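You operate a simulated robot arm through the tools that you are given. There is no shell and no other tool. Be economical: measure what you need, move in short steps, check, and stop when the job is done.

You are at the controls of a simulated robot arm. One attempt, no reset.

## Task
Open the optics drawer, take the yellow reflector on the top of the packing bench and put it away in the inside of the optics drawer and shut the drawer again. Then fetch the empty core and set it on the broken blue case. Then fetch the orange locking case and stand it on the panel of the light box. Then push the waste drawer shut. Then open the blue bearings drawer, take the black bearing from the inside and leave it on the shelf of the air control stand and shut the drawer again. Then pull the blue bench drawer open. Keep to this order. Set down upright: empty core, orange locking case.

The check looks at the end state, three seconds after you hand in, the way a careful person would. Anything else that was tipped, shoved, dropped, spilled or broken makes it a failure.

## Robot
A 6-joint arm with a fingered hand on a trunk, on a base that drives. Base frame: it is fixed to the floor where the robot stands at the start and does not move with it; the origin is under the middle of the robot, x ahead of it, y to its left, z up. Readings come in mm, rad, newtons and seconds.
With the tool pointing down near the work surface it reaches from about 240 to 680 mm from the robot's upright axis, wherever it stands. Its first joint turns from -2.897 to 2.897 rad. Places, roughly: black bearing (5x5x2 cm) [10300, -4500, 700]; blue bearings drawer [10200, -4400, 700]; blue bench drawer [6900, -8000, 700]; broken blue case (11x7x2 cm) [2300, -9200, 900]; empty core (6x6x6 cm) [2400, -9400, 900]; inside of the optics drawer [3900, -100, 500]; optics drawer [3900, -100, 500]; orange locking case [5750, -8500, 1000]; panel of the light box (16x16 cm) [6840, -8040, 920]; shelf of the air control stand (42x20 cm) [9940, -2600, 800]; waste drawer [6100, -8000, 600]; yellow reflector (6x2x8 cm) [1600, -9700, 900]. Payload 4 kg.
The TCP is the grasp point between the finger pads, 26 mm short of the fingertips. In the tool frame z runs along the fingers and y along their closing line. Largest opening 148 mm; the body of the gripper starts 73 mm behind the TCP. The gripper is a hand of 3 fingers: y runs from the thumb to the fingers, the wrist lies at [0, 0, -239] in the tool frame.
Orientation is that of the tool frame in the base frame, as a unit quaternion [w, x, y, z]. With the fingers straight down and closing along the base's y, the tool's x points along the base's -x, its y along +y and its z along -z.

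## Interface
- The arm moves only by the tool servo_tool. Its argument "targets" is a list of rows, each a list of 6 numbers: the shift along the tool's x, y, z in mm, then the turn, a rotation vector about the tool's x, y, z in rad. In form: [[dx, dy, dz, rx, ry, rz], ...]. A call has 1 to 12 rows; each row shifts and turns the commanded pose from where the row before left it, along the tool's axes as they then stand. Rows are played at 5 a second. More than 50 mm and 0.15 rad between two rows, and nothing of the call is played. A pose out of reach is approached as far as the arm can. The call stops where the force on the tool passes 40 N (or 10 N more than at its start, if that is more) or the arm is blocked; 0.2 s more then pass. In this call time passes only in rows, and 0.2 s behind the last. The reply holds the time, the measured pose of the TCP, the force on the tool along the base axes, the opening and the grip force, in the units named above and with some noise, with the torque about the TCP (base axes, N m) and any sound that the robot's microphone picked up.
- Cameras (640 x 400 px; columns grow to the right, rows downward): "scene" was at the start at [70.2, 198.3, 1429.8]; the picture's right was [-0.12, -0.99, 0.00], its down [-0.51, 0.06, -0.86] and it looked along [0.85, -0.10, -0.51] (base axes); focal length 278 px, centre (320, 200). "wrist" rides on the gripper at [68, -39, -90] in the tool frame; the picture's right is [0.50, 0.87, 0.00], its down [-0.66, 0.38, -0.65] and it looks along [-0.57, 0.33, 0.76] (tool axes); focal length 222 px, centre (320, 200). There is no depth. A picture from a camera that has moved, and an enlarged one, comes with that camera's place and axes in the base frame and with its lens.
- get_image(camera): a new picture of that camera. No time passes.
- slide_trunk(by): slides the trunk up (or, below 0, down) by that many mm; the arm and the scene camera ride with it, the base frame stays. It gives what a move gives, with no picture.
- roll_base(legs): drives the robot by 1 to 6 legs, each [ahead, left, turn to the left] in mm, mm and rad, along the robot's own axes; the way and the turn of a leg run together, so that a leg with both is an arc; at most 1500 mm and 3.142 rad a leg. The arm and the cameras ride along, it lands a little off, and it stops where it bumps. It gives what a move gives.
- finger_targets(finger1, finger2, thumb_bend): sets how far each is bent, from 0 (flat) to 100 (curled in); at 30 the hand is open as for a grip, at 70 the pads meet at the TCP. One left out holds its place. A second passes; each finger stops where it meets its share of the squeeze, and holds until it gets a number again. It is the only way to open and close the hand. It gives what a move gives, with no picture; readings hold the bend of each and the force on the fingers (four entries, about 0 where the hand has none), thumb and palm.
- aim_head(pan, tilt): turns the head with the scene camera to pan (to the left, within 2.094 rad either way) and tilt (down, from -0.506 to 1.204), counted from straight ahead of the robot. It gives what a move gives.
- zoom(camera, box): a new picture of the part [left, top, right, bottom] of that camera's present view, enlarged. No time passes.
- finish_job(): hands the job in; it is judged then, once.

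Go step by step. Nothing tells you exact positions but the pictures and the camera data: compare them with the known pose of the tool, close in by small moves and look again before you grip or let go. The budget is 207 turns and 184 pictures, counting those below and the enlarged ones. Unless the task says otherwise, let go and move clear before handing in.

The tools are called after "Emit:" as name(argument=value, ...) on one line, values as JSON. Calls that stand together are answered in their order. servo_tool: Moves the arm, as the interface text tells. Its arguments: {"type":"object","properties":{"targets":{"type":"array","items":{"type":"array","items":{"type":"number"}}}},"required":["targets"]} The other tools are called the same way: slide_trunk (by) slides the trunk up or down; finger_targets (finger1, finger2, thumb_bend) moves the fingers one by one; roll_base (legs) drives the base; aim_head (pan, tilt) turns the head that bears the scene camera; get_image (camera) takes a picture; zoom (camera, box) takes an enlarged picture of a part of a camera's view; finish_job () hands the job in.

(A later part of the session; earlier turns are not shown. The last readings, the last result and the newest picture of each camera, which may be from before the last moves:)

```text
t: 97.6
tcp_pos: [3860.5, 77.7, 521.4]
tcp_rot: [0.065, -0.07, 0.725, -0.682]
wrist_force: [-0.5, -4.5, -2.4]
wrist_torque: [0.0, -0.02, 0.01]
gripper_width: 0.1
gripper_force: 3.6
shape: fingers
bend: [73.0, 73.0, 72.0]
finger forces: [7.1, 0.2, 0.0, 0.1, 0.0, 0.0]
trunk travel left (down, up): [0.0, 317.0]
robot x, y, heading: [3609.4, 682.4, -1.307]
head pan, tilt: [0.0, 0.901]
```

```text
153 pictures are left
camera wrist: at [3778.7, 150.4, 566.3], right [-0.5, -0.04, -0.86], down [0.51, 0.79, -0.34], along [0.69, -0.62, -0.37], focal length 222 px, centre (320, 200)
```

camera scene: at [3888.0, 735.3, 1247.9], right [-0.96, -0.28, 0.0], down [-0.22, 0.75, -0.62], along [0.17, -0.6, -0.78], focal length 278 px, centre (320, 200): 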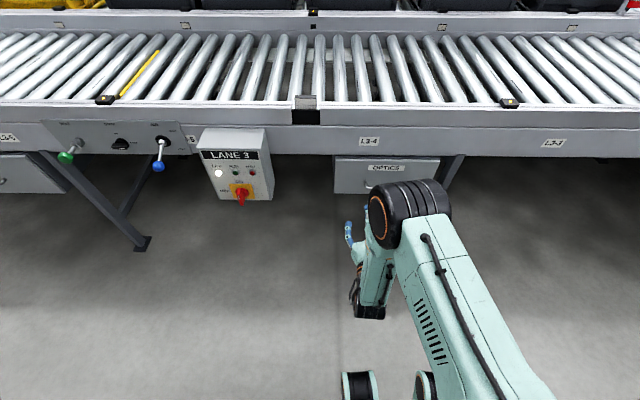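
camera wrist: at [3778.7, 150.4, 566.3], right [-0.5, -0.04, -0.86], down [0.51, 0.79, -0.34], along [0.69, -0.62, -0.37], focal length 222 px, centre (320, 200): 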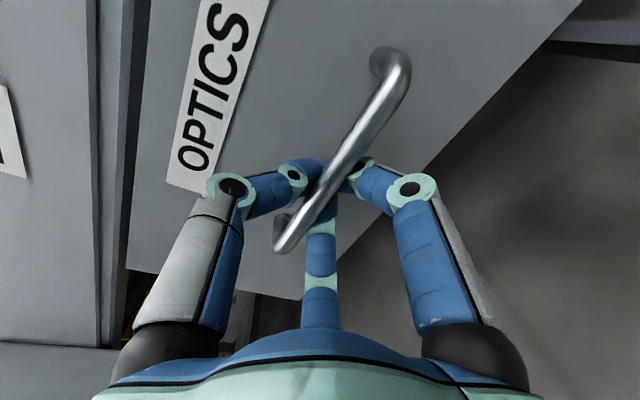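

Emit:
roll_base(legs=[[-60, 0, 0]])

Emit:
get_image(camera="wrist")

```text
t: 98.6
tcp_pos: [3844.9, 136.7, 523.0]
tcp_rot: [0.064, -0.07, 0.725, -0.683]
wrist_force: [0.4, -0.6, 0.5]
wrist_torque: [0.0, 0.01, 0.0]
gripper_width: 0.0
gripper_force: 0.1
shape: fingers
bend: [73.0, 73.0, 72.0]
finger forces: [0.1, 0.0, 0.0, 0.0, 0.0, 0.0]
trunk travel left (down, up): [0.0, 317.0]
robot x, y, heading: [3595.9, 742.2, -1.303]
head pan, tilt: [0.0, 0.901]
```

```text
152 pictures are left
camera wrist: at [3762.9, 209.2, 566.8], right [-0.5, -0.04, -0.86], down [0.51, 0.79, -0.34], along [0.69, -0.62, -0.37], focal length 222 px, centre (320, 200)
```

wrist: 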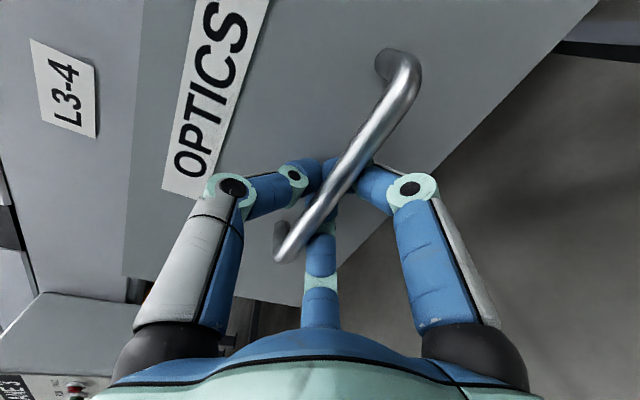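

The hook works and the drawer is sliding. I'll pull further.

Emit:
roll_base(legs=[[-190, 0, 0]])

Emit:
get_image(camera="wrist")

Emit:
get_image(camera="scene")

```text
t: 100.2
tcp_pos: [3792.8, 324.9, 521.8]
tcp_rot: [0.064, -0.069, 0.724, -0.683]
wrist_force: [-0.3, 0.2, -0.9]
wrist_torque: [0.0, 0.0, 0.0]
gripper_width: 0.0
gripper_force: 0.0
shape: fingers
bend: [73.0, 73.0, 72.0]
finger forces: [0.3, 0.3, 0.0, 0.0, 0.0, 0.0]
trunk travel left (down, up): [0.0, 317.0]
robot x, y, heading: [3545.0, 933.2, -1.311]
head pan, tilt: [0.0, 0.901]
```

```text
151 pictures are left
camera wrist: at [3711.0, 397.0, 566.9], right [-0.5, -0.04, -0.86], down [0.52, 0.79, -0.34], along [0.69, -0.62, -0.37], focal length 222 px, centre (320, 200)
```

wrist: 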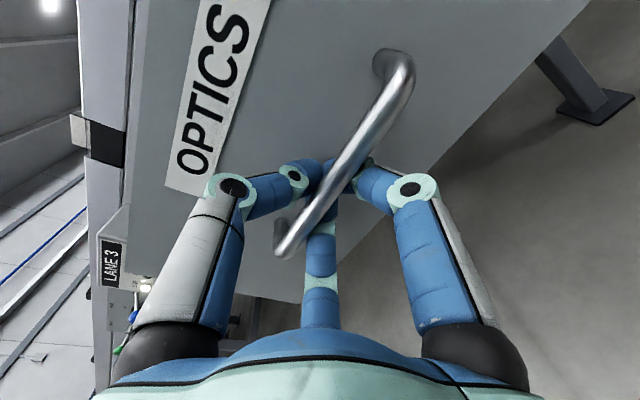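

```text
150 pictures are left
camera scene: at [3769.9, 888.5, 1247.8], right [-0.97, -0.26, 0.0], down [-0.2, 0.76, -0.62], along [0.16, -0.6, -0.78], focal length 278 px, centre (320, 200)
```

scene: 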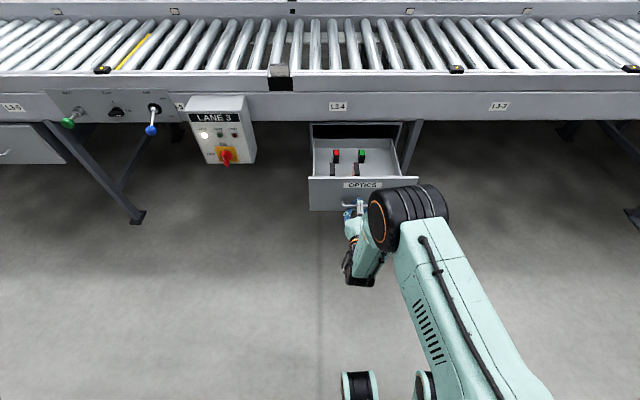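

Emit:
finger_targets(finger1=40, finger2=40, thumb_bend=40)

Emit:
roll_base(legs=[[-250, 0, 0]])

Emit:
zoom(camera="scene", box=[240, 60, 480, 210])

```text
t: 101.2
tcp_pos: [3792.5, 324.3, 522.4]
tcp_rot: [0.064, -0.07, 0.724, -0.683]
wrist_force: [-0.4, -0.4, -0.1]
wrist_torque: [0.0, 0.0, 0.0]
gripper_width: 94.5
gripper_force: 0.0
shape: fingers
bend: [40.0, 40.0, 40.0]
finger forces: [0.0, 0.0, 0.0, 0.1, 0.0, 0.1]
trunk travel left (down, up): [0.0, 317.0]
robot x, y, heading: [3543.5, 932.3, -1.308]
head pan, tilt: [0.0, 0.901]
```

```text
t: 103.0
tcp_pos: [3734.4, 567.1, 522.9]
tcp_rot: [0.067, -0.074, 0.724, -0.683]
wrist_force: [0.6, -0.5, 0.0]
wrist_torque: [0.01, 0.0, -0.02]
gripper_width: 94.5
gripper_force: 0.0
shape: fingers
bend: [40.0, 40.0, 40.0]
finger forces: [0.0, 0.1, 0.0, 0.1, 0.0, 0.0]
trunk travel left (down, up): [0.0, 317.0]
robot x, y, heading: [3472.8, 1171.3, -1.294]
head pan, tilt: [0.0, 0.901]
```

```text
2.67 times, centred on (360, 135) of scene
camera zoom: at [3704.2, 1130.4, 1247.8], right [-0.96, -0.27, 0.0], down [-0.21, 0.75, -0.62], along [0.17, -0.6, -0.78], focal length 742 px, centre (213, 373)
```

zoom: 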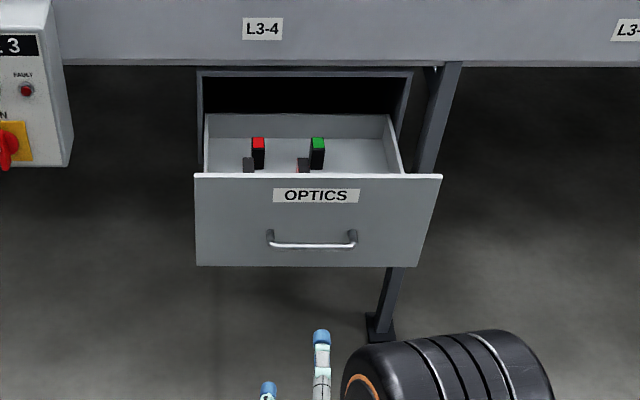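

The optics drawer is open. I'll put the hand back to pointing down and look for a route toward +x.

Emit:
slide_trunk(by=250)

Emit:
servo_tool(targets=[[0, 0, 0, 0, 0, 0.131], [0, 0, 0, 0, 0, 0.131], [0, 0, 0, 0, 0, 0.131], [0, 0, 0, 0, 0, 0.131], [0, 0, 0, 0, 0, 0.131], [0, 0, 0, 0, 0, 0.131], [0, 0, 0, 0, 0, 0.131], [0, 0, 0, 0, 0, 0.131], [0, 0, 0, 0, 0, 0.131], [0, 0, 0, 0, 0, 0.131], [0, 0, 0, 0, 0, 0.131], [0, 0, 0, 0, 0, 0.131]])

Emit:
servo_tool(targets=[[0, 0, -20, 0, 0.131, 0], [0, 0, -20, 0, 0.131, 0], [0, 0, 0, 0, 0.131, 0], [0, 0, 0, 0, 0.131, 0], [0, 0, 0, 0, 0.131, 0], [0, 0, 0, 0, 0.131, 0], [0, 0, 0, 0, 0.131, 0], [0, 0, 0, 0, 0.131, 0], [0, 0, 0, 0, 0.131, 0], [0, 0, 0, 0, 0.131, 0], [0, 0, 0, 0, 0.131, 0], [0, 0, 0, 0, 0.1, 0]])

Emit:
aim_head(pan=1.1, tilt=0.25)

Emit:
get_image(camera="scene")

Emit:
aim_head(pan=0.2, tilt=0.2)

Emit:
get_image(camera="scene")

```text
t: 105.5
tcp_pos: [3733.6, 568.1, 771.7]
tcp_rot: [0.067, -0.074, 0.724, -0.682]
wrist_force: [0.2, -0.4, -0.6]
wrist_torque: [-0.05, -0.03, 0.06]
gripper_width: 94.5
gripper_force: 0.0
shape: fingers
bend: [40.0, 40.0, 40.0]
finger forces: [0.0, 0.0, 0.0, 0.0, 0.0, 0.0]
trunk travel left (down, up): [-250.0, 67.0]
robot x, y, heading: [3478.5, 1171.7, -1.298]
head pan, tilt: [0.0, 0.901]
```

```text
t: 108.2
tcp_pos: [3733.5, 567.8, 771.9]
tcp_rot: [0.531, 0.462, 0.563, -0.434]
wrist_force: [-0.7, -0.2, -0.5]
wrist_torque: [0.01, 0.02, -0.01]
gripper_width: 94.4
gripper_force: 0.0
shape: fingers
bend: [40.0, 40.0, 40.0]
finger forces: [0.0, 0.0, 0.1, 0.0, 0.0, 0.1]
trunk travel left (down, up): [-250.0, 67.0]
robot x, y, heading: [3477.3, 1168.3, -1.294]
head pan, tilt: [0.0, 0.901]
```

```text
t: 110.8
tcp_pos: [3711.7, 599.5, 778.1]
tcp_rot: [0.049, 0.64, 0.763, -0.078]
wrist_force: [0.2, -0.4, 0.2]
wrist_torque: [0.0, 0.04, -0.02]
gripper_width: 94.7
gripper_force: 0.1
shape: fingers
bend: [40.0, 40.0, 40.0]
finger forces: [0.0, 0.0, 0.1, 0.0, 0.1, 0.0]
out of reach, approached as far as the arm can: row 8, 9, 10
trunk travel left (down, up): [-250.0, 67.0]
robot x, y, heading: [3473.2, 1169.2, -1.294]
head pan, tilt: [0.0, 0.901]
```

```text
t: 112.1
tcp_pos: [3712.2, 599.5, 778.3]
tcp_rot: [0.05, 0.641, 0.762, -0.078]
wrist_force: [0.6, 0.5, 0.1]
wrist_torque: [0.01, 0.01, 0.0]
gripper_width: 94.7
gripper_force: 0.1
shape: fingers
bend: [40.0, 40.0, 40.0]
finger forces: [0.1, 0.0, 0.0, 0.0, 0.0, 0.1]
trunk travel left (down, up): [-250.0, 67.0]
robot x, y, heading: [3476.8, 1174.4, -1.298]
head pan, tilt: [1.1, 0.25]
```

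```text
148 pictures are left
camera scene: at [3761.6, 1233.5, 1554.4], right [-0.2, -0.98, 0.0], down [-0.24, 0.05, -0.97], along [0.95, -0.19, -0.25], focal length 278 px, centre (320, 200)
```

scene: 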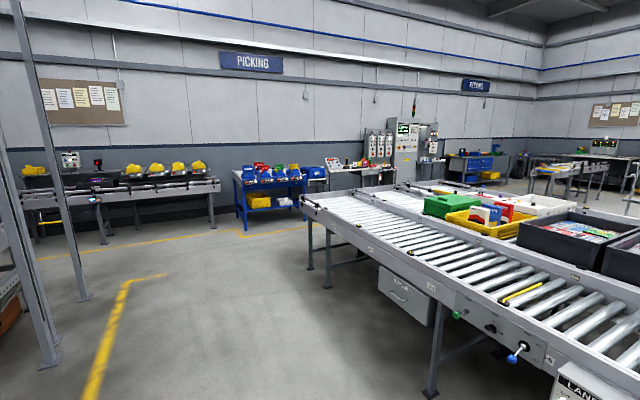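

```text
t: 113.3
tcp_pos: [3711.6, 600.1, 778.0]
tcp_rot: [0.051, 0.64, 0.762, -0.078]
wrist_force: [0.3, 0.0, 1.2]
wrist_torque: [0.02, -0.03, 0.0]
gripper_width: 94.8
gripper_force: 0.0
shape: fingers
bend: [40.0, 40.0, 40.0]
finger forces: [0.0, 0.0, 0.0, 0.0, 0.0, 0.1]
trunk travel left (down, up): [-250.0, 67.0]
robot x, y, heading: [3474.2, 1168.9, -1.295]
head pan, tilt: [0.201, 0.201]
```

```text
147 pictures are left
camera scene: at [3712.7, 1169.0, 1559.0], right [-0.89, -0.46, 0.0], down [-0.09, 0.18, -0.98], along [0.45, -0.87, -0.2], focal length 278 px, centre (320, 200)
```

scene: 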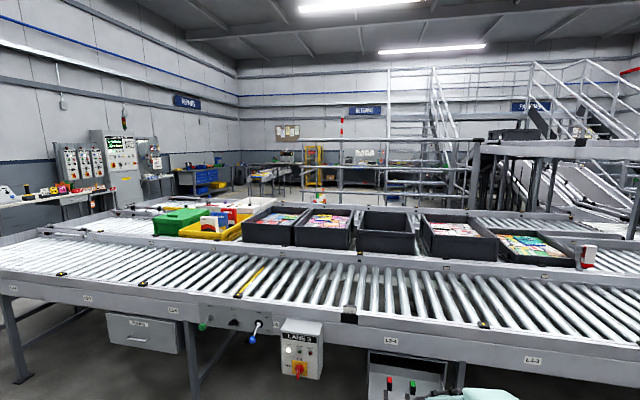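

Conveyor lane 3 ends near x≈6.7, and there is open floor beyond it by the picking wall. I'll tuck the arm and go round that end, scouting the other stations on the way.

Emit:
servo_tool(targets=[[30, 0, -20, -0.036, 0.085, 0], [30, 0, -20, -0.036, 0.085, 0], [45, 0, -10, 0, 0, 0], [45, 0, -10, 0, 0, 0], [45, 0, -10, 0, 0, 0]])

Emit:
roll_base(legs=[[0, 0, 1.445], [1400, 0, 0], [1400, 0, 0], [900, 0, 0]])

Emit:
aim_head(pan=0, tilt=0.3)

Emit:
get_image(camera="scene")

Emit:
aim_head(pan=-1.2, tilt=0.3)

Emit:
get_image(camera="scene")

```text
t: 114.5
tcp_pos: [3678.3, 797.0, 838.9]
tcp_rot: [0.007, 0.642, 0.767, 0.003]
wrist_force: [-0.2, 0.6, 0.7]
wrist_torque: [-0.02, -0.01, -0.03]
gripper_width: 94.5
gripper_force: 0.1
shape: fingers
bend: [40.0, 40.0, 40.0]
finger forces: [0.0, 0.1, 0.1, 0.0, 0.0, 0.0]
trunk travel left (down, up): [-250.0, 67.0]
robot x, y, heading: [3476.4, 1170.2, -1.295]
head pan, tilt: [0.201, 0.201]
```

```text
t: 135.9
tcp_pos: [7454.3, 2111.4, 836.3]
tcp_rot: [0.003, -0.055, 0.998, 0.008]
wrist_force: [-0.3, 0.6, 1.3]
wrist_torque: [-0.02, 0.0, -0.01]
gripper_width: 94.8
gripper_force: 0.1
shape: fingers
bend: [40.0, 40.0, 40.0]
finger forces: [0.0, 0.0, 0.1, 0.0, 0.0, 0.0]
trunk travel left (down, up): [-250.0, 67.0]
robot x, y, heading: [7069.9, 1933.5, 0.207]
head pan, tilt: [0.201, 0.201]
```

```text
t: 136.7
tcp_pos: [7453.6, 2109.5, 838.2]
tcp_rot: [0.003, -0.055, 0.998, 0.009]
wrist_force: [-0.1, 0.2, 0.4]
wrist_torque: [0.0, -0.01, -0.02]
gripper_width: 94.9
gripper_force: 0.1
shape: fingers
bend: [40.0, 40.0, 40.0]
finger forces: [0.0, 0.0, 0.1, 0.1, 0.1, 0.0]
trunk travel left (down, up): [-250.0, 67.0]
robot x, y, heading: [7071.8, 1936.4, 0.205]
head pan, tilt: [0.0, 0.3]
```

```text
146 pictures are left
camera scene: at [7090.2, 2152.0, 1549.8], right [0.21, -0.98, 0.0], down [-0.29, -0.06, -0.96], along [0.93, 0.2, -0.3], focal length 278 px, centre (320, 200)
```

scene: 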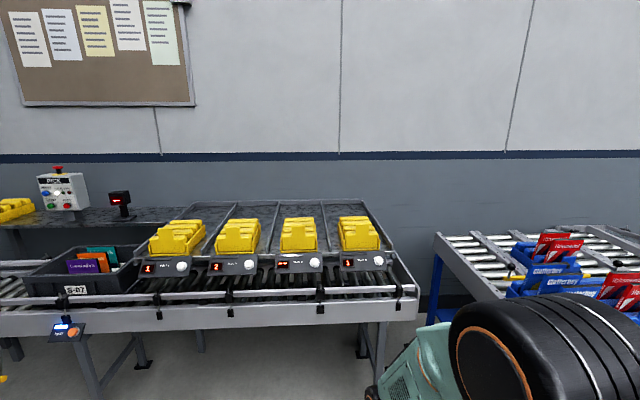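

```text
t: 138.1
tcp_pos: [7454.8, 2112.3, 837.7]
tcp_rot: [0.003, -0.055, 0.998, 0.008]
wrist_force: [0.6, -0.6, 0.2]
wrist_torque: [-0.01, -0.02, 0.06]
gripper_width: 94.8
gripper_force: 0.1
shape: fingers
bend: [40.0, 40.0, 40.0]
finger forces: [0.0, 0.0, 0.0, 0.1, 0.1, 0.1]
trunk travel left (down, up): [-250.0, 67.0]
robot x, y, heading: [7070.4, 1936.6, 0.213]
head pan, tilt: [-1.201, 0.3]
```

```text
145 pictures are left
camera scene: at [7050.3, 2054.4, 1549.7], right [-0.84, -0.55, 0.0], down [-0.16, 0.25, -0.96], along [0.52, -0.8, -0.3], focal length 278 px, centre (320, 200)
```

scene: 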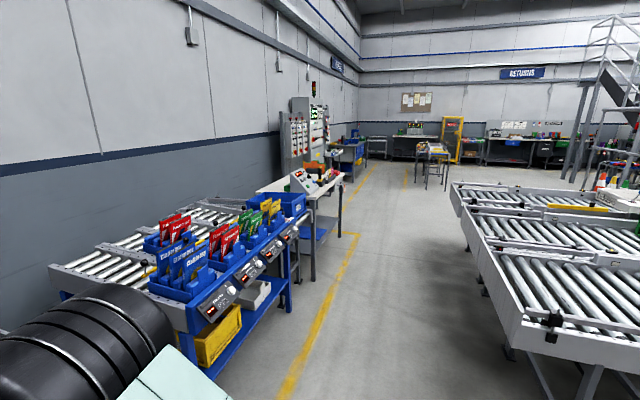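

Emit:
roll_base(legs=[[0, 0, -1.505], [300, 180, 0], [1500, 0, 0], [1400, 0, 0]])

Emit:
aim_head(pan=0.3, tilt=0.3)

Emit:
get_image(camera="scene")

Emit:
aim_head(pan=-0.6, tilt=0.3)

Emit:
get_image(camera="scene")

```text
t: 157.6
tcp_pos: [8142.8, -1503.2, 837.0]
tcp_rot: [0.008, 0.672, 0.74, 0.003]
wrist_force: [-0.1, 0.2, 0.2]
wrist_torque: [0.0, -0.01, 0.01]
gripper_width: 94.6
gripper_force: 0.1
shape: fingers
bend: [40.0, 40.0, 40.0]
finger forces: [0.1, 0.0, 0.0, 0.1, 0.0, 0.0]
trunk travel left (down, up): [-250.0, 67.0]
robot x, y, heading: [7971.0, -1114.8, -1.379]
head pan, tilt: [-1.201, 0.3]
```

```text
t: 159.2
tcp_pos: [8143.5, -1501.9, 837.6]
tcp_rot: [0.008, 0.673, 0.74, 0.003]
wrist_force: [0.7, 0.7, 0.0]
wrist_torque: [-0.03, -0.02, 0.02]
gripper_width: 94.5
gripper_force: 0.1
shape: fingers
bend: [40.0, 40.0, 40.0]
finger forces: [0.0, 0.0, 0.1, 0.0, 0.1, 0.0]
trunk travel left (down, up): [-250.0, 67.0]
robot x, y, heading: [7970.7, -1116.4, -1.37]
head pan, tilt: [0.3, 0.3]
```

```text
144 pictures are left
camera scene: at [8214.9, -1130.9, 1549.7], right [-0.88, -0.48, 0.0], down [-0.14, 0.26, -0.96], along [0.45, -0.84, -0.3], focal length 278 px, centre (320, 200)
```

scene: 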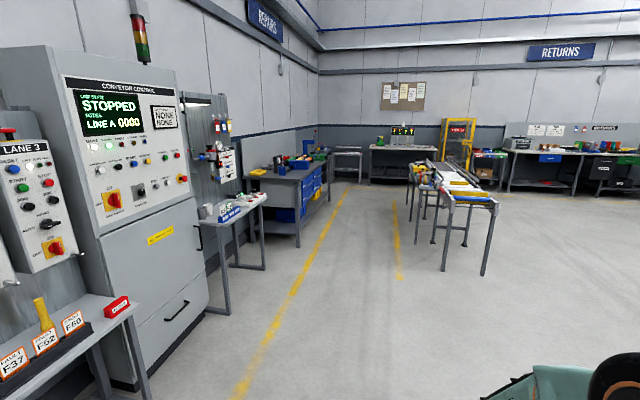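

```text
t: 160.4
tcp_pos: [8142.9, -1503.2, 838.0]
tcp_rot: [0.008, 0.672, 0.74, 0.004]
wrist_force: [-0.3, -0.1, 0.2]
wrist_torque: [0.01, 0.02, -0.01]
gripper_width: 94.8
gripper_force: 0.1
shape: fingers
bend: [40.0, 40.0, 40.0]
finger forces: [0.0, 0.1, 0.0, 0.0, 0.0, 0.0]
trunk travel left (down, up): [-250.0, 67.0]
robot x, y, heading: [7972.2, -1114.0, -1.378]
head pan, tilt: [-0.6, 0.3]
```

```text
143 pictures are left
camera scene: at [8133.8, -1134.6, 1549.7], right [-0.92, 0.39, 0.0], down [0.12, 0.27, -0.96], along [-0.38, -0.88, -0.3], focal length 278 px, centre (320, 200)
```

scene: 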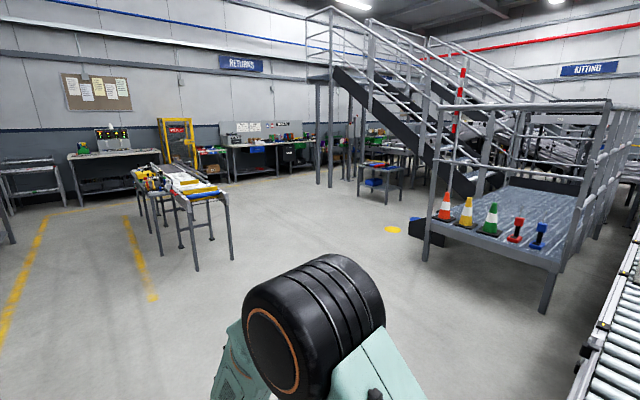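

Emit:
roll_base(legs=[[0, 0, -0.55], [1500, 0, 0], [1500, 0, 0.1], [1300, 0, 0]])

Emit:
aim_head(pan=0.2, tilt=0.3)

Emit:
get_image(camera="scene")

Emit:
aim_head(pan=-0.8, tilt=0.3)

Emit:
get_image(camera="scene")

```text
t: 182.5
tcp_pos: [6882.2, -5693.8, 837.1]
tcp_rot: [0.009, 0.803, 0.596, 0.002]
wrist_force: [-0.4, -0.6, -0.1]
wrist_torque: [0.04, -0.01, 0.01]
gripper_width: 94.5
gripper_force: 0.1
shape: fingers
bend: [40.0, 40.0, 40.0]
finger forces: [0.1, 0.0, 0.0, 0.0, 0.0, 0.1]
trunk travel left (down, up): [-250.0, 67.0]
robot x, y, heading: [6872.1, -5267.9, -1.768]
head pan, tilt: [-0.6, 0.3]
```

```text
t: 183.7
tcp_pos: [6881.7, -5693.3, 837.6]
tcp_rot: [0.008, 0.803, 0.596, 0.002]
wrist_force: [-0.4, 0.1, 0.5]
wrist_torque: [0.03, 0.04, 0.02]
gripper_width: 94.6
gripper_force: 0.1
shape: fingers
bend: [40.0, 40.0, 40.0]
finger forces: [0.0, 0.0, 0.0, 0.0, 0.1, 0.1]
trunk travel left (down, up): [-250.0, 67.0]
robot x, y, heading: [6873.4, -5270.6, -1.77]
head pan, tilt: [0.201, 0.3]
```

```text
142 pictures are left
camera scene: at [7082.0, -5379.0, 1549.7], right [-1.0, 0.0, 0.0], down [0.0, 0.3, -0.96], along [0.0, -0.96, -0.3], focal length 278 px, centre (320, 200)
```

scene: 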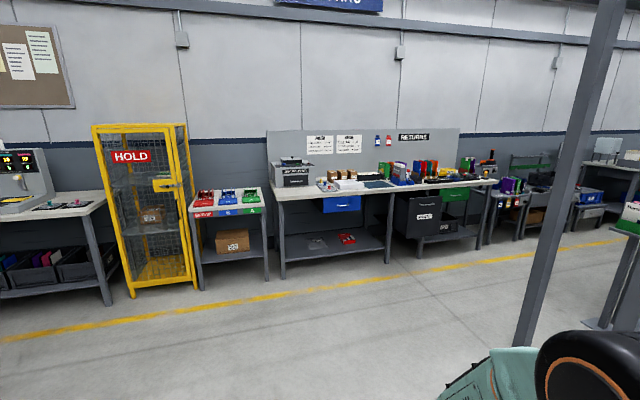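

```text
t: 184.9
tcp_pos: [6883.4, -5693.8, 837.7]
tcp_rot: [0.009, 0.804, 0.595, 0.001]
wrist_force: [1.4, -0.2, -0.1]
wrist_torque: [0.01, -0.02, -0.01]
gripper_width: 94.7
gripper_force: 0.0
shape: fingers
bend: [40.0, 40.0, 40.0]
finger forces: [0.0, 0.1, 0.0, 0.1, 0.0, 0.0]
trunk travel left (down, up): [-250.0, 67.0]
robot x, y, heading: [6872.8, -5271.9, -1.761]
head pan, tilt: [-0.799, 0.3]
```

```text
141 pictures are left
camera scene: at [7003.3, -5336.5, 1549.7], right [-0.54, 0.84, 0.0], down [0.25, 0.16, -0.96], along [-0.8, -0.52, -0.3], focal length 278 px, centre (320, 200)
```

scene: 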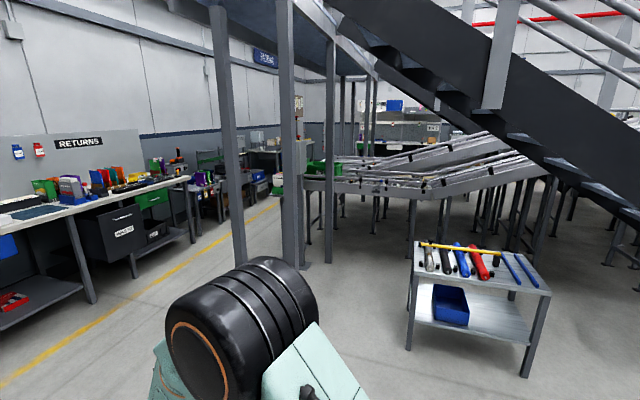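

Emit:
roll_base(legs=[[1500, 0, 0.07], [0, 0, -0.55], [1100, 0, 0], [0, 0, -0.62]])

Emit:
aim_head(pan=0, tilt=0.4)

Emit:
get_image(camera="scene")

Emit:
aim_head(pan=1.4, tilt=0.5)

Emit:
get_image(camera="scene")

```text
t: 200.8
tcp_pos: [5528.5, -7734.9, 837.1]
tcp_rot: [0.008, 0.999, 0.05, -0.003]
wrist_force: [0.3, 0.2, 1.2]
wrist_torque: [0.0, 0.01, -0.02]
gripper_width: 94.5
gripper_force: 0.1
shape: fingers
bend: [40.0, 40.0, 40.0]
finger forces: [0.0, 0.0, 0.0, 0.0, 0.0, 0.1]
trunk travel left (down, up): [-250.0, 67.0]
robot x, y, heading: [5916.6, -7565.2, -2.943]
head pan, tilt: [-0.799, 0.3]
```

```text
t: 201.9
tcp_pos: [5527.5, -7734.0, 838.4]
tcp_rot: [0.008, 0.999, 0.049, -0.003]
wrist_force: [-0.7, -0.6, 0.1]
wrist_torque: [0.02, -0.02, 0.0]
gripper_width: 94.7
gripper_force: 0.0
shape: fingers
bend: [40.0, 40.0, 40.0]
finger forces: [0.0, 0.1, 0.1, 0.0, 0.0, 0.0]
trunk travel left (down, up): [-250.0, 67.0]
robot x, y, heading: [5914.9, -7561.1, -2.943]
head pan, tilt: [0.0, 0.4]
```

```text
140 pictures are left
camera scene: at [5889.7, -7782.0, 1540.5], right [-0.2, 0.98, 0.0], down [0.38, 0.08, -0.92], along [-0.9, -0.18, -0.39], focal length 278 px, centre (320, 200)
```

scene: 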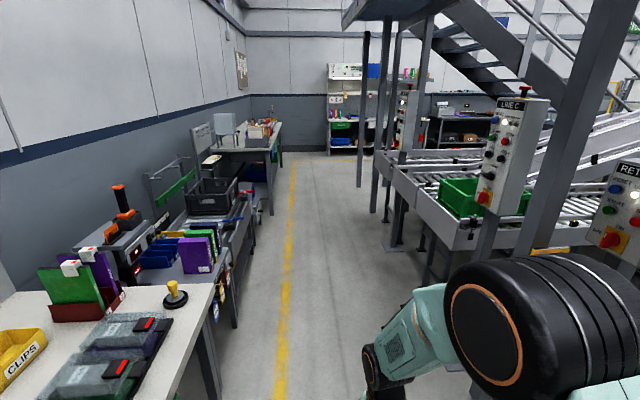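

```text
t: 203.4
tcp_pos: [5526.8, -7736.1, 835.9]
tcp_rot: [0.008, 0.999, 0.05, -0.003]
wrist_force: [-0.3, -0.1, 0.0]
wrist_torque: [-0.04, -0.01, 0.0]
gripper_width: 94.7
gripper_force: 0.2
shape: fingers
bend: [40.0, 40.0, 40.0]
finger forces: [0.0, 0.1, 0.0, 0.0, 0.0, 0.1]
trunk travel left (down, up): [-250.0, 67.0]
robot x, y, heading: [5914.0, -7563.8, -2.946]
head pan, tilt: [1.4, 0.499]
```

```text
139 pictures are left
camera scene: at [5983.0, -7854.8, 1531.3], right [-1.0, -0.03, 0.0], down [-0.01, 0.48, -0.88], along [0.02, -0.88, -0.48], focal length 278 px, centre (320, 200)
```

scene: 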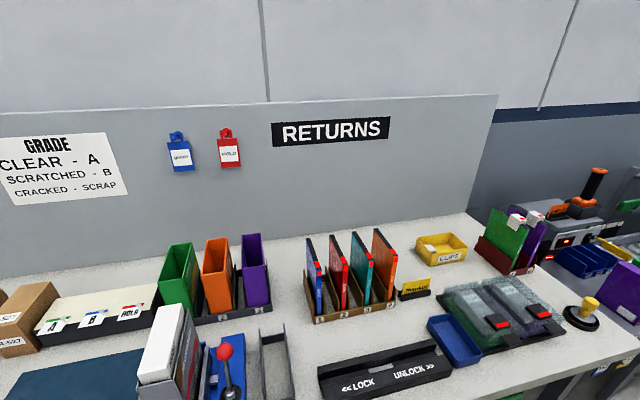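

Emit:
roll_base(legs=[[0, 0, 0.07], [1500, 0, 0], [1400, 0, 0]])

Emit:
aim_head(pan=0.7, tilt=0.5)

Emit:
get_image(camera="scene")

```text
t: 218.0
tcp_pos: [2685.0, -8442.0, 836.8]
tcp_rot: [0.008, 0.998, 0.056, -0.003]
wrist_force: [0.2, 0.1, 0.2]
wrist_torque: [-0.01, -0.02, -0.01]
gripper_width: 94.8
gripper_force: 0.1
shape: fingers
bend: [40.0, 40.0, 40.0]
finger forces: [0.0, 0.1, 0.0, 0.0, 0.0, 0.0]
trunk travel left (down, up): [-250.0, 67.0]
robot x, y, heading: [3070.7, -8264.3, -2.931]
head pan, tilt: [1.4, 0.499]
```

```text
t: 219.1
tcp_pos: [2684.7, -8441.7, 837.7]
tcp_rot: [0.008, 0.998, 0.057, -0.003]
wrist_force: [0.4, -0.1, -0.6]
wrist_torque: [-0.02, -0.01, 0.01]
gripper_width: 94.7
gripper_force: 0.0
shape: fingers
bend: [40.0, 40.0, 40.0]
finger forces: [0.1, 0.1, 0.0, 0.0, 0.0, 0.0]
trunk travel left (down, up): [-250.0, 67.0]
robot x, y, heading: [3071.1, -8264.3, -2.936]
head pan, tilt: [0.7, 0.499]
```

```text
138 pictures are left
camera scene: at [3082.9, -8536.7, 1531.3], right [-0.79, 0.61, 0.0], down [0.29, 0.38, -0.88], along [-0.54, -0.69, -0.48], focal length 278 px, centre (320, 200)
```

scene: 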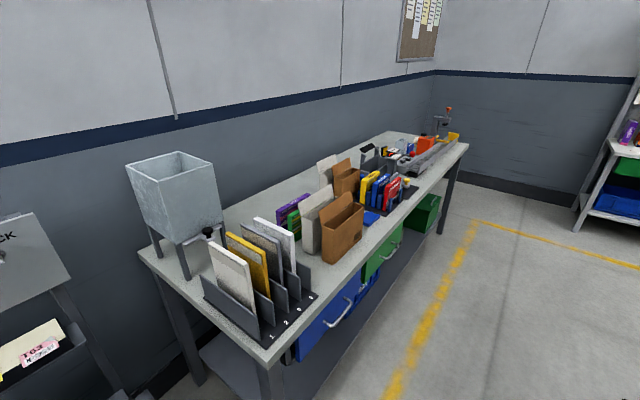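

Emit:
servo_tool(targets=[[0, 0, -50, 0, 0, 0], [0, 0, -50, 0, 0, 0], [0, 0, -50, 0, 0, 0], [0, 0, -50, 0, 0, 0], [0, 0, -50, 0, 0, 0]])

Emit:
slide_trunk(by=67)

Emit:
roll_base(legs=[[0, 0, 0.2], [1000, 0, 0], [735, 0, 0]])

Emit:
roll_base(legs=[[0, 0, 1.476]])

Emit:
aim_head(pan=0, tilt=0.6)

Emit:
get_image(camera="scene")

```text
t: 220.3
tcp_pos: [2687.0, -8439.3, 1090.0]
tcp_rot: [0.009, 0.998, 0.056, -0.003]
wrist_force: [0.3, 0.5, 0.6]
wrist_torque: [0.03, -0.03, 0.02]
gripper_width: 94.6
gripper_force: 0.1
shape: fingers
bend: [40.0, 40.0, 40.0]
finger forces: [0.0, 0.0, 0.1, 0.0, 0.1, 0.0]
trunk travel left (down, up): [-250.0, 67.0]
robot x, y, heading: [3070.4, -8266.0, -2.926]
head pan, tilt: [0.7, 0.499]
```

```text
t: 221.3
tcp_pos: [2687.1, -8437.0, 1155.0]
tcp_rot: [0.008, 0.998, 0.056, -0.003]
wrist_force: [0.5, 0.4, -0.3]
wrist_torque: [-0.01, 0.06, 0.04]
gripper_width: 94.4
gripper_force: 0.1
shape: fingers
bend: [40.0, 40.0, 40.0]
finger forces: [0.0, 0.1, 0.1, 0.0, 0.1, 0.1]
trunk travel left (down, up): [-317.0, 0.0]
robot x, y, heading: [3071.9, -8261.1, -2.929]
head pan, tilt: [0.7, 0.499]
```

```text
t: 230.8
tcp_pos: [1162.1, -9223.6, 1155.0]
tcp_rot: [0.008, 0.986, 0.167, -0.002]
wrist_force: [-0.5, -0.2, 0.1]
wrist_torque: [0.05, -0.05, 0.02]
gripper_width: 94.5
gripper_force: 0.0
shape: fingers
bend: [40.0, 40.0, 40.0]
finger forces: [0.0, 0.1, 0.0, 0.0, 0.1, 0.0]
trunk travel left (down, up): [-317.0, 0.0]
robot x, y, heading: [1498.3, -8965.7, -2.701]
head pan, tilt: [0.7, 0.499]
```

```text
t: 234.8
tcp_pos: [1713.6, -9330.5, 1154.5]
tcp_rot: [0.007, 0.621, 0.784, 0.003]
wrist_force: [0.4, -0.3, 0.9]
wrist_torque: [0.03, 0.01, 0.01]
gripper_width: 94.8
gripper_force: 0.0
shape: fingers
bend: [40.0, 40.0, 40.0]
finger forces: [0.0, 0.1, 0.1, 0.1, 0.1, 0.0]
trunk travel left (down, up): [-317.0, 0.0]
robot x, y, heading: [1495.5, -8970.6, -1.241]
head pan, tilt: [0.7, 0.499]
```

```text
t: 235.9
tcp_pos: [1715.0, -9329.2, 1154.4]
tcp_rot: [0.008, 0.621, 0.784, 0.004]
wrist_force: [0.1, 0.0, -0.1]
wrist_torque: [0.02, 0.0, 0.0]
gripper_width: 94.8
gripper_force: 0.0
shape: fingers
bend: [40.0, 40.0, 40.0]
finger forces: [0.1, 0.0, 0.1, 0.0, 0.0, 0.0]
trunk travel left (down, up): [-317.0, 0.0]
robot x, y, heading: [1495.8, -8969.0, -1.24]
head pan, tilt: [0.0, 0.6]
```

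```text
137 pictures are left
camera scene: at [1713.1, -8955.1, 1592.3], right [-0.95, -0.33, 0.0], down [-0.18, 0.53, -0.83], along [0.27, -0.78, -0.56], focal length 278 px, centre (320, 200)
```

scene: 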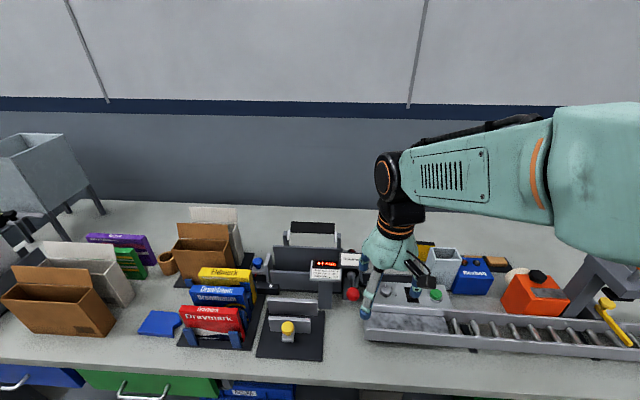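

Emit:
servo_tool(targets=[[0, 50, 0, 0, 0, 0], [0, 50, 0, 0, 0, 0], [0, 50, 0, 0, 0, 0]])

Emit:
zoom(camera="scene", box=[240, 200, 560, 400])

Emit:
get_image(camera="wrist")

```text
t: 236.7
tcp_pos: [1861.9, -9294.6, 1156.9]
tcp_rot: [0.007, 0.621, 0.783, 0.003]
wrist_force: [0.0, 0.3, -0.4]
wrist_torque: [0.02, 0.01, -0.01]
gripper_width: 95.0
gripper_force: 0.1
shape: fingers
bend: [40.0, 40.0, 40.0]
finger forces: [0.0, 0.1, 0.0, 0.0, 0.1, 0.0]
trunk travel left (down, up): [-317.0, 0.0]
robot x, y, heading: [1499.3, -8974.2, -1.237]
head pan, tilt: [0.0, 0.6]
```

```text
2.00 times, centred on (400, 300) of scene
camera zoom: at [1714.8, -8955.0, 1592.1], right [-0.95, -0.32, 0.0], down [-0.18, 0.53, -0.82], along [0.27, -0.78, -0.57], focal length 557 px, centre (160, 0)
```

zoom: 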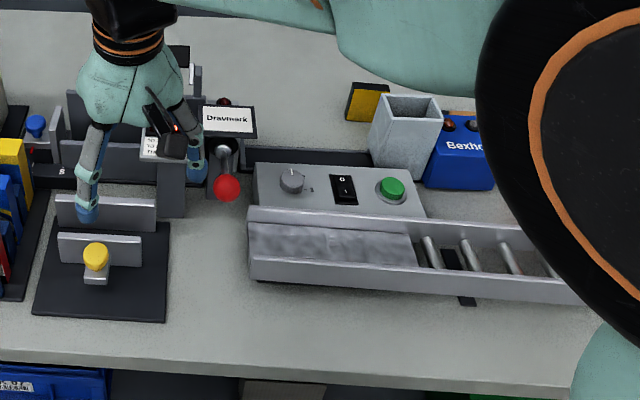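

```text
135 pictures are left
camera wrist: at [1808.2, -9239.0, 1245.8], right [0.73, 0.68, 0.01], down [0.51, -0.55, 0.66], along [0.46, -0.48, -0.75], focal length 222 px, centre (320, 200)
```

wrist: 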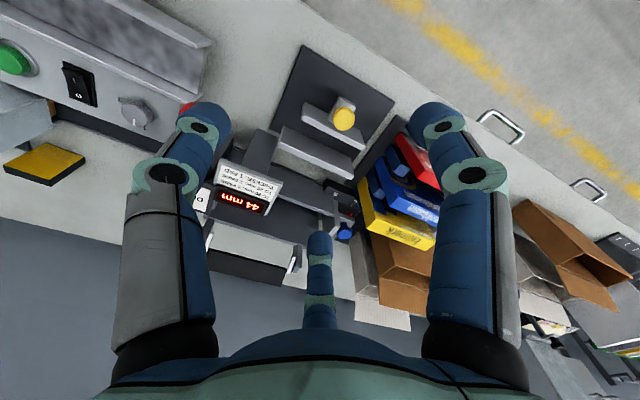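

Emit:
aim_head(pan=0.35, tilt=1.2)

Emit:
get_image(camera="scene")

Emit:
zoom(camera="wrist", box=[0, 60, 240, 210])

```text
t: 237.7
tcp_pos: [1861.0, -9295.2, 1156.9]
tcp_rot: [0.008, 0.621, 0.783, 0.004]
wrist_force: [0.0, -0.4, 0.4]
wrist_torque: [0.01, 0.0, -0.01]
gripper_width: 95.2
gripper_force: 0.0
shape: fingers
bend: [40.0, 40.0, 40.0]
finger forces: [0.0, 0.0, 0.0, 0.0, 0.0, 0.0]
trunk travel left (down, up): [-317.0, 0.0]
robot x, y, heading: [1494.6, -8974.2, -1.239]
head pan, tilt: [0.351, 1.201]
```

```text
134 pictures are left
camera scene: at [1719.5, -8915.0, 1547.8], right [-0.78, -0.63, 0.0], down [-0.59, 0.72, -0.36], along [0.23, -0.28, -0.93], focal length 278 px, centre (320, 200)
```

scene: 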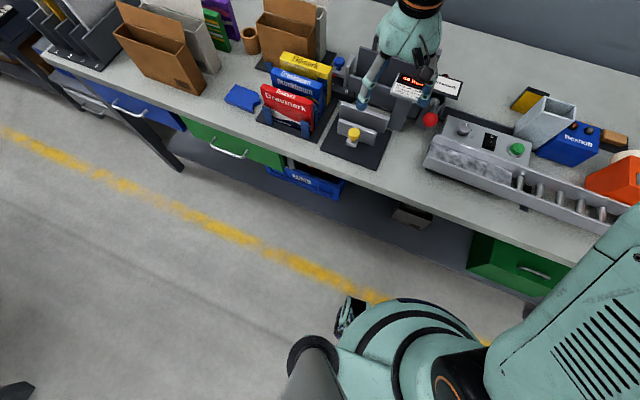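

```text
2.67 times, centred on (120, 135) of wrist
camera zoom: at [1805.9, -9239.3, 1246.1], right [0.73, 0.68, 0.01], down [0.51, -0.55, 0.66], along [0.46, -0.48, -0.75], focal length 592 px, centre (853, 373)
```

zoom: 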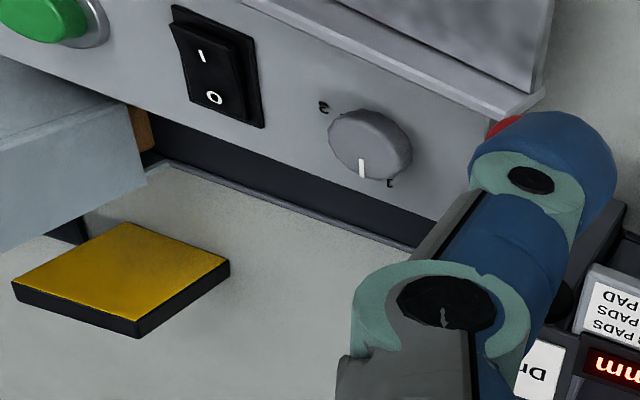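

The yellow reflector stands upright near (1614, -9701), top at about 0.965 and yellow face toward me, with a grey bin just in front on the right. I'll close in a little and turn the hand so the two fingers are on my side and the thumb is behind.

Emit:
roll_base(legs=[[80, -80, -0.055]])

Emit:
servo_tool(targets=[[0, 0, 0, 0, 0, -0.131], [0, 0, 0, 0, 0, -0.131], [0, 0, 0, 0, 0, -0.131], [0, 0, 0, 0, 0, -0.131], [0, 0, 0, 0, 0, -0.131], [0, 0, 0, 0, 0, -0.131], [0, 0, 0, 0, 0, -0.131], [0, 0, 0, 0, 0, -0.131], [0, 0, 0, 0, 0, -0.131], [0, 0, 0, 0, 0, -0.131], [0, 0, 0, 0, 0, -0.131], [0, 0, 0, 0, 0, -0.13]])

```text
t: 239.1
tcp_pos: [1790.5, -9414.8, 1157.8]
tcp_rot: [0.008, 0.641, 0.768, 0.004]
wrist_force: [0.1, -0.3, -0.4]
wrist_torque: [0.04, -0.01, 0.04]
gripper_width: 94.6
gripper_force: 0.1
shape: fingers
bend: [40.0, 40.0, 40.0]
finger forces: [0.0, 0.0, 0.0, 0.1, 0.0, 0.1]
trunk travel left (down, up): [-317.0, 0.0]
robot x, y, heading: [1442.5, -9069.0, -1.294]
head pan, tilt: [0.351, 1.201]
```

```text
t: 241.7
tcp_pos: [1790.5, -9415.0, 1157.3]
tcp_rot: [0.008, -0.091, 0.996, -0.003]
wrist_force: [-0.9, -0.5, 0.6]
wrist_torque: [0.04, 0.0, 0.03]
gripper_width: 94.8
gripper_force: 0.0
shape: fingers
bend: [40.0, 40.0, 40.0]
finger forces: [0.1, 0.0, 0.1, 0.1, 0.0, 0.1]
trunk travel left (down, up): [-317.0, 0.0]
robot x, y, heading: [1445.1, -9063.8, -1.297]
head pan, tilt: [0.351, 1.201]
```

Emit:
servo_tool(targets=[[0, 0, 0, 0, 0, -0.091], [35, -32, 0, 0, 0, 0], [35, -32, 0, 0, 0, 0], [35, -32, 0, 0, 0, 0], [35, -32, 0, 0, 0, 0], [35, -32, 0, 0, 0, 0], [35, -32, 0, 0, 0, 0], [35, -32, 0, 0, 0, 0]])

Emit:
get_image(camera="wrist")

Emit:
aim_head(pan=-0.1, tilt=0.7)

Emit:
zoom(camera="scene", box=[220, 130, 540, 330])

```text
t: 243.4
tcp_pos: [1674.0, -9671.1, 1157.0]
tcp_rot: [0.001, -0.119, 0.993, -0.005]
wrist_force: [-0.4, -0.3, 0.1]
wrist_torque: [0.01, -0.01, 0.01]
gripper_width: 94.7
gripper_force: 0.0
shape: fingers
bend: [40.0, 40.0, 40.0]
finger forces: [0.0, 0.0, 0.1, 0.0, 0.1, 0.0]
out of reach, approached as far as the arm can: row 6, 7, 8
trunk travel left (down, up): [-317.0, 0.0]
robot x, y, heading: [1448.2, -9071.4, -1.292]
head pan, tilt: [0.351, 1.201]
```

```text
132 pictures are left
camera wrist: at [1618.7, -9725.0, 1247.4], right [-0.69, 0.72, -0.01], down [0.55, 0.53, 0.65], along [0.47, 0.44, -0.76], focal length 222 px, centre (320, 200)
```

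wrist: 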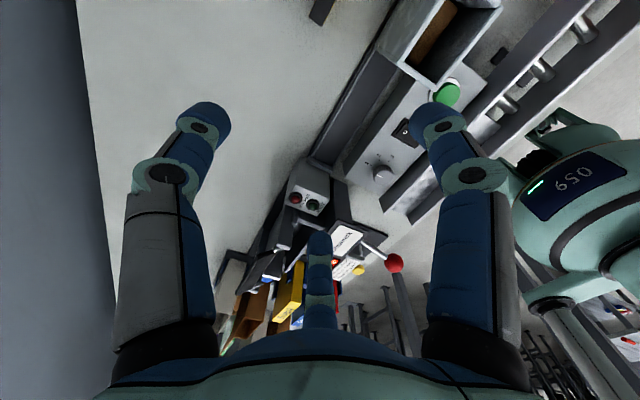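

```text
t: 244.4
tcp_pos: [1673.4, -9669.2, 1156.9]
tcp_rot: [0.001, -0.119, 0.993, -0.005]
wrist_force: [-0.7, -0.1, 0.1]
wrist_torque: [0.01, 0.04, 0.0]
gripper_width: 94.8
gripper_force: 0.0
shape: fingers
bend: [40.0, 40.0, 40.0]
finger forces: [0.1, 0.1, 0.1, 0.0, 0.1, 0.0]
trunk travel left (down, up): [-317.0, 0.0]
robot x, y, heading: [1445.3, -9067.9, -1.292]
head pan, tilt: [-0.099, 0.7]
```

```text
2.00 times, centred on (380, 230) of scene
camera zoom: at [1652.1, -9066.3, 1583.6], right [-0.98, -0.18, 0.0], down [-0.11, 0.63, -0.76], along [0.14, -0.75, -0.64], focal length 557 px, centre (200, 140)
```

zoom: 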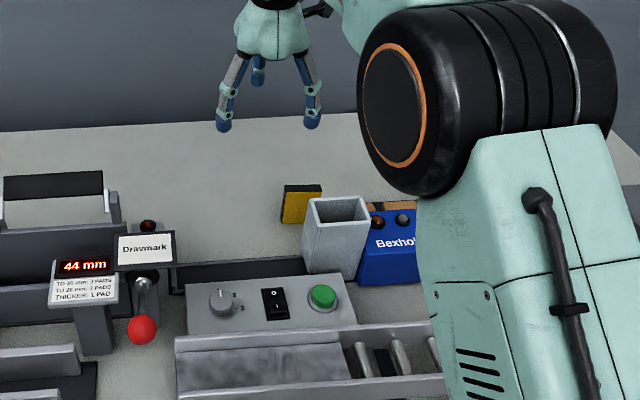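

Emit:
slide_trunk(by=-80)

Emit:
servo_tool(targets=[[34, -10, 0, 0, 0, -0.035], [34, -10, 0, 0, 0, 0]])

Emit:
get_image(camera="wrist")

```text
t: 245.6
tcp_pos: [1666.5, -9638.3, 1010.1]
tcp_rot: [-0.007, -0.119, 0.992, 0.043]
wrist_force: [-0.8, 0.4, 0.1]
wrist_torque: [-0.02, 0.03, -0.01]
gripper_width: 94.6
gripper_force: 0.1
shape: fingers
bend: [40.0, 40.0, 40.0]
finger forces: [0.0, 0.0, 0.1, 0.0, 0.0, 0.0]
trunk travel left (down, up): [-237.0, 80.0]
robot x, y, heading: [1445.7, -9069.2, -1.291]
head pan, tilt: [-0.099, 0.7]
```

```text
t: 246.2
tcp_pos: [1665.6, -9648.1, 1005.5]
tcp_rot: [-0.016, -0.12, 0.992, 0.041]
wrist_force: [0.0, 0.0, 0.0]
wrist_torque: [0.0, 0.03, 0.01]
gripper_width: 94.4
gripper_force: 0.1
shape: fingers
bend: [40.0, 40.0, 40.0]
finger forces: [0.0, 0.0, 0.1, 0.0, 0.1, 0.0]
out of reach, approached as far as the arm can: row 1, 2
trunk travel left (down, up): [-237.0, 80.0]
robot x, y, heading: [1445.9, -9067.7, -1.292]
head pan, tilt: [-0.099, 0.7]
```

```text
130 pictures are left
camera wrist: at [1613.6, -9709.5, 1094.3], right [-0.69, 0.72, 0.08], down [0.57, 0.47, 0.67], along [0.44, 0.51, -0.74], focal length 222 px, centre (320, 200)
```

wrist: 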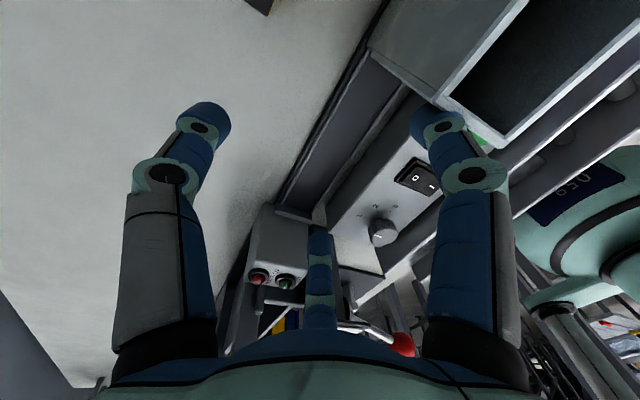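

Emit:
slide_trunk(by=80)

Emit:
aim_head(pan=-0.5, tilt=1.2)

Emit:
get_image(camera="scene")

Emit:
aim_head(pan=0.6, tilt=1.2)

Emit:
get_image(camera="scene")

```text
t: 247.3
tcp_pos: [1673.5, -9676.8, 1154.3]
tcp_rot: [-0.008, -0.119, 0.993, -0.007]
wrist_force: [-0.8, 0.7, 1.0]
wrist_torque: [0.05, 0.01, 0.05]
gripper_width: 94.9
gripper_force: 0.1
shape: fingers
bend: [40.0, 40.0, 40.0]
finger forces: [0.0, 0.0, 0.0, 0.0, 0.0, 0.1]
trunk travel left (down, up): [-317.0, 0.0]
robot x, y, heading: [1441.0, -9068.8, -1.295]
head pan, tilt: [-0.099, 0.7]
```

```text
t: 248.2
tcp_pos: [1673.9, -9677.8, 1153.9]
tcp_rot: [-0.008, -0.12, 0.993, -0.008]
wrist_force: [0.6, 0.1, -0.1]
wrist_torque: [0.0, 0.01, 0.03]
gripper_width: 94.5
gripper_force: 0.0
shape: fingers
bend: [40.0, 40.0, 40.0]
finger forces: [0.0, 0.1, 0.0, 0.0, 0.0, 0.0]
trunk travel left (down, up): [-317.0, 0.0]
robot x, y, heading: [1442.7, -9067.6, -1.296]
head pan, tilt: [-0.499, 1.201]
```

```text
129 pictures are left
camera scene: at [1624.7, -9037.3, 1547.8], right [-0.98, 0.22, 0.0], down [0.2, 0.91, -0.36], along [-0.08, -0.35, -0.93], focal length 278 px, centre (320, 200)
```

scene: 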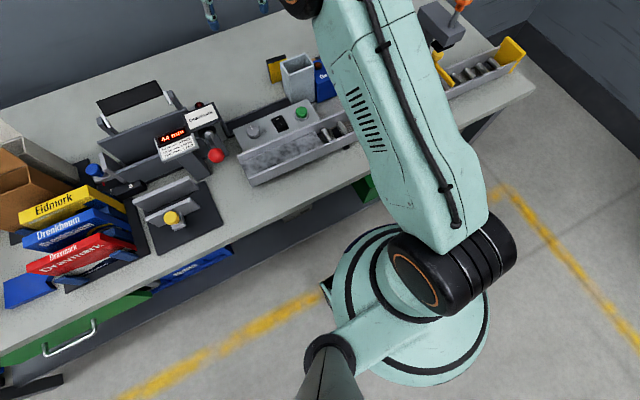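

```text
t: 249.6
tcp_pos: [1674.2, -9676.9, 1152.8]
tcp_rot: [-0.008, -0.119, 0.993, -0.008]
wrist_force: [-0.9, -0.4, 0.4]
wrist_torque: [-0.01, -0.02, 0.0]
gripper_width: 94.8
gripper_force: 0.1
shape: fingers
bend: [40.0, 40.0, 40.0]
finger forces: [0.1, 0.0, 0.1, 0.0, 0.0, 0.0]
trunk travel left (down, up): [-317.0, 0.0]
robot x, y, heading: [1448.2, -9070.2, -1.29]
head pan, tilt: [0.6, 1.201]
```

```text
128 pictures are left
camera scene: at [1679.9, -9018.4, 1547.7], right [-0.64, -0.77, 0.0], down [-0.72, 0.6, -0.36], along [0.28, -0.23, -0.93], focal length 278 px, centre (320, 200)
```

scene: 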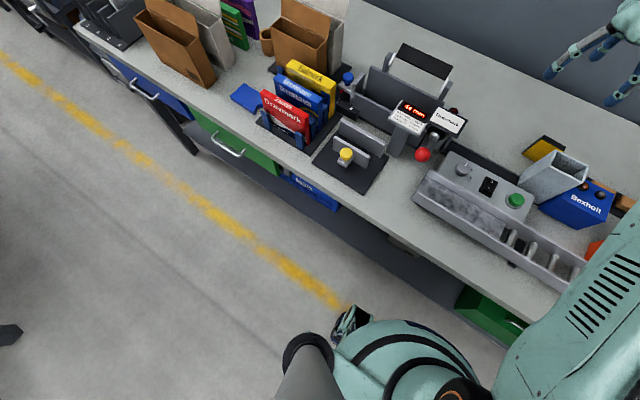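

Emit:
roll_base(legs=[[55, -15, 0]])

Emit:
aim_head(pan=0, tilt=0.8)

Emit:
zoom(camera="scene", box=[220, 90, 540, 290])

```text
t: 250.5
tcp_pos: [1674.7, -9736.7, 1153.4]
tcp_rot: [-0.007, -0.12, 0.993, -0.007]
wrist_force: [-0.2, 0.1, -0.6]
wrist_torque: [0.01, 0.0, -0.03]
gripper_width: 94.9
gripper_force: 0.1
shape: fingers
bend: [40.0, 40.0, 40.0]
finger forces: [0.1, 0.0, 0.0, 0.0, 0.0, 0.0]
trunk travel left (down, up): [-317.0, 0.0]
robot x, y, heading: [1444.6, -9131.0, -1.293]
head pan, tilt: [0.6, 1.201]
```

```text
t: 251.5
tcp_pos: [1674.8, -9737.3, 1153.1]
tcp_rot: [-0.009, -0.12, 0.993, -0.008]
wrist_force: [-1.0, -0.3, -0.5]
wrist_torque: [-0.04, 0.05, 0.0]
gripper_width: 94.8
gripper_force: 0.0
shape: fingers
bend: [40.0, 40.0, 40.0]
finger forces: [0.0, 0.0, 0.0, 0.0, 0.0, 0.0]
trunk travel left (down, up): [-317.0, 0.0]
robot x, y, heading: [1449.5, -9128.7, -1.294]
head pan, tilt: [0.0, 0.799]
```

```text
2.00 times, centred on (380, 190) of scene
camera zoom: at [1659.9, -9118.5, 1575.4], right [-0.96, -0.27, 0.0], down [-0.2, 0.69, -0.7], along [0.19, -0.67, -0.72], focal length 557 px, centre (200, 220)
```

zoom: 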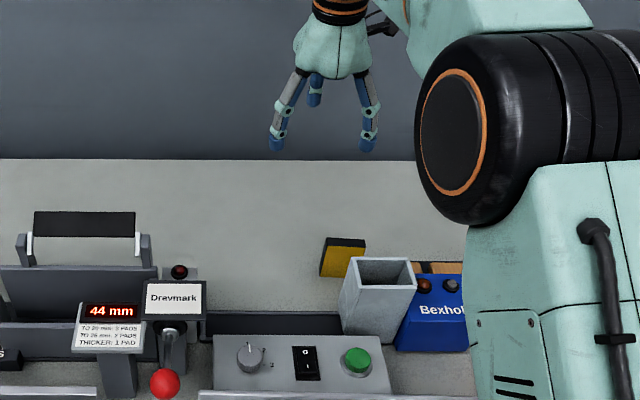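

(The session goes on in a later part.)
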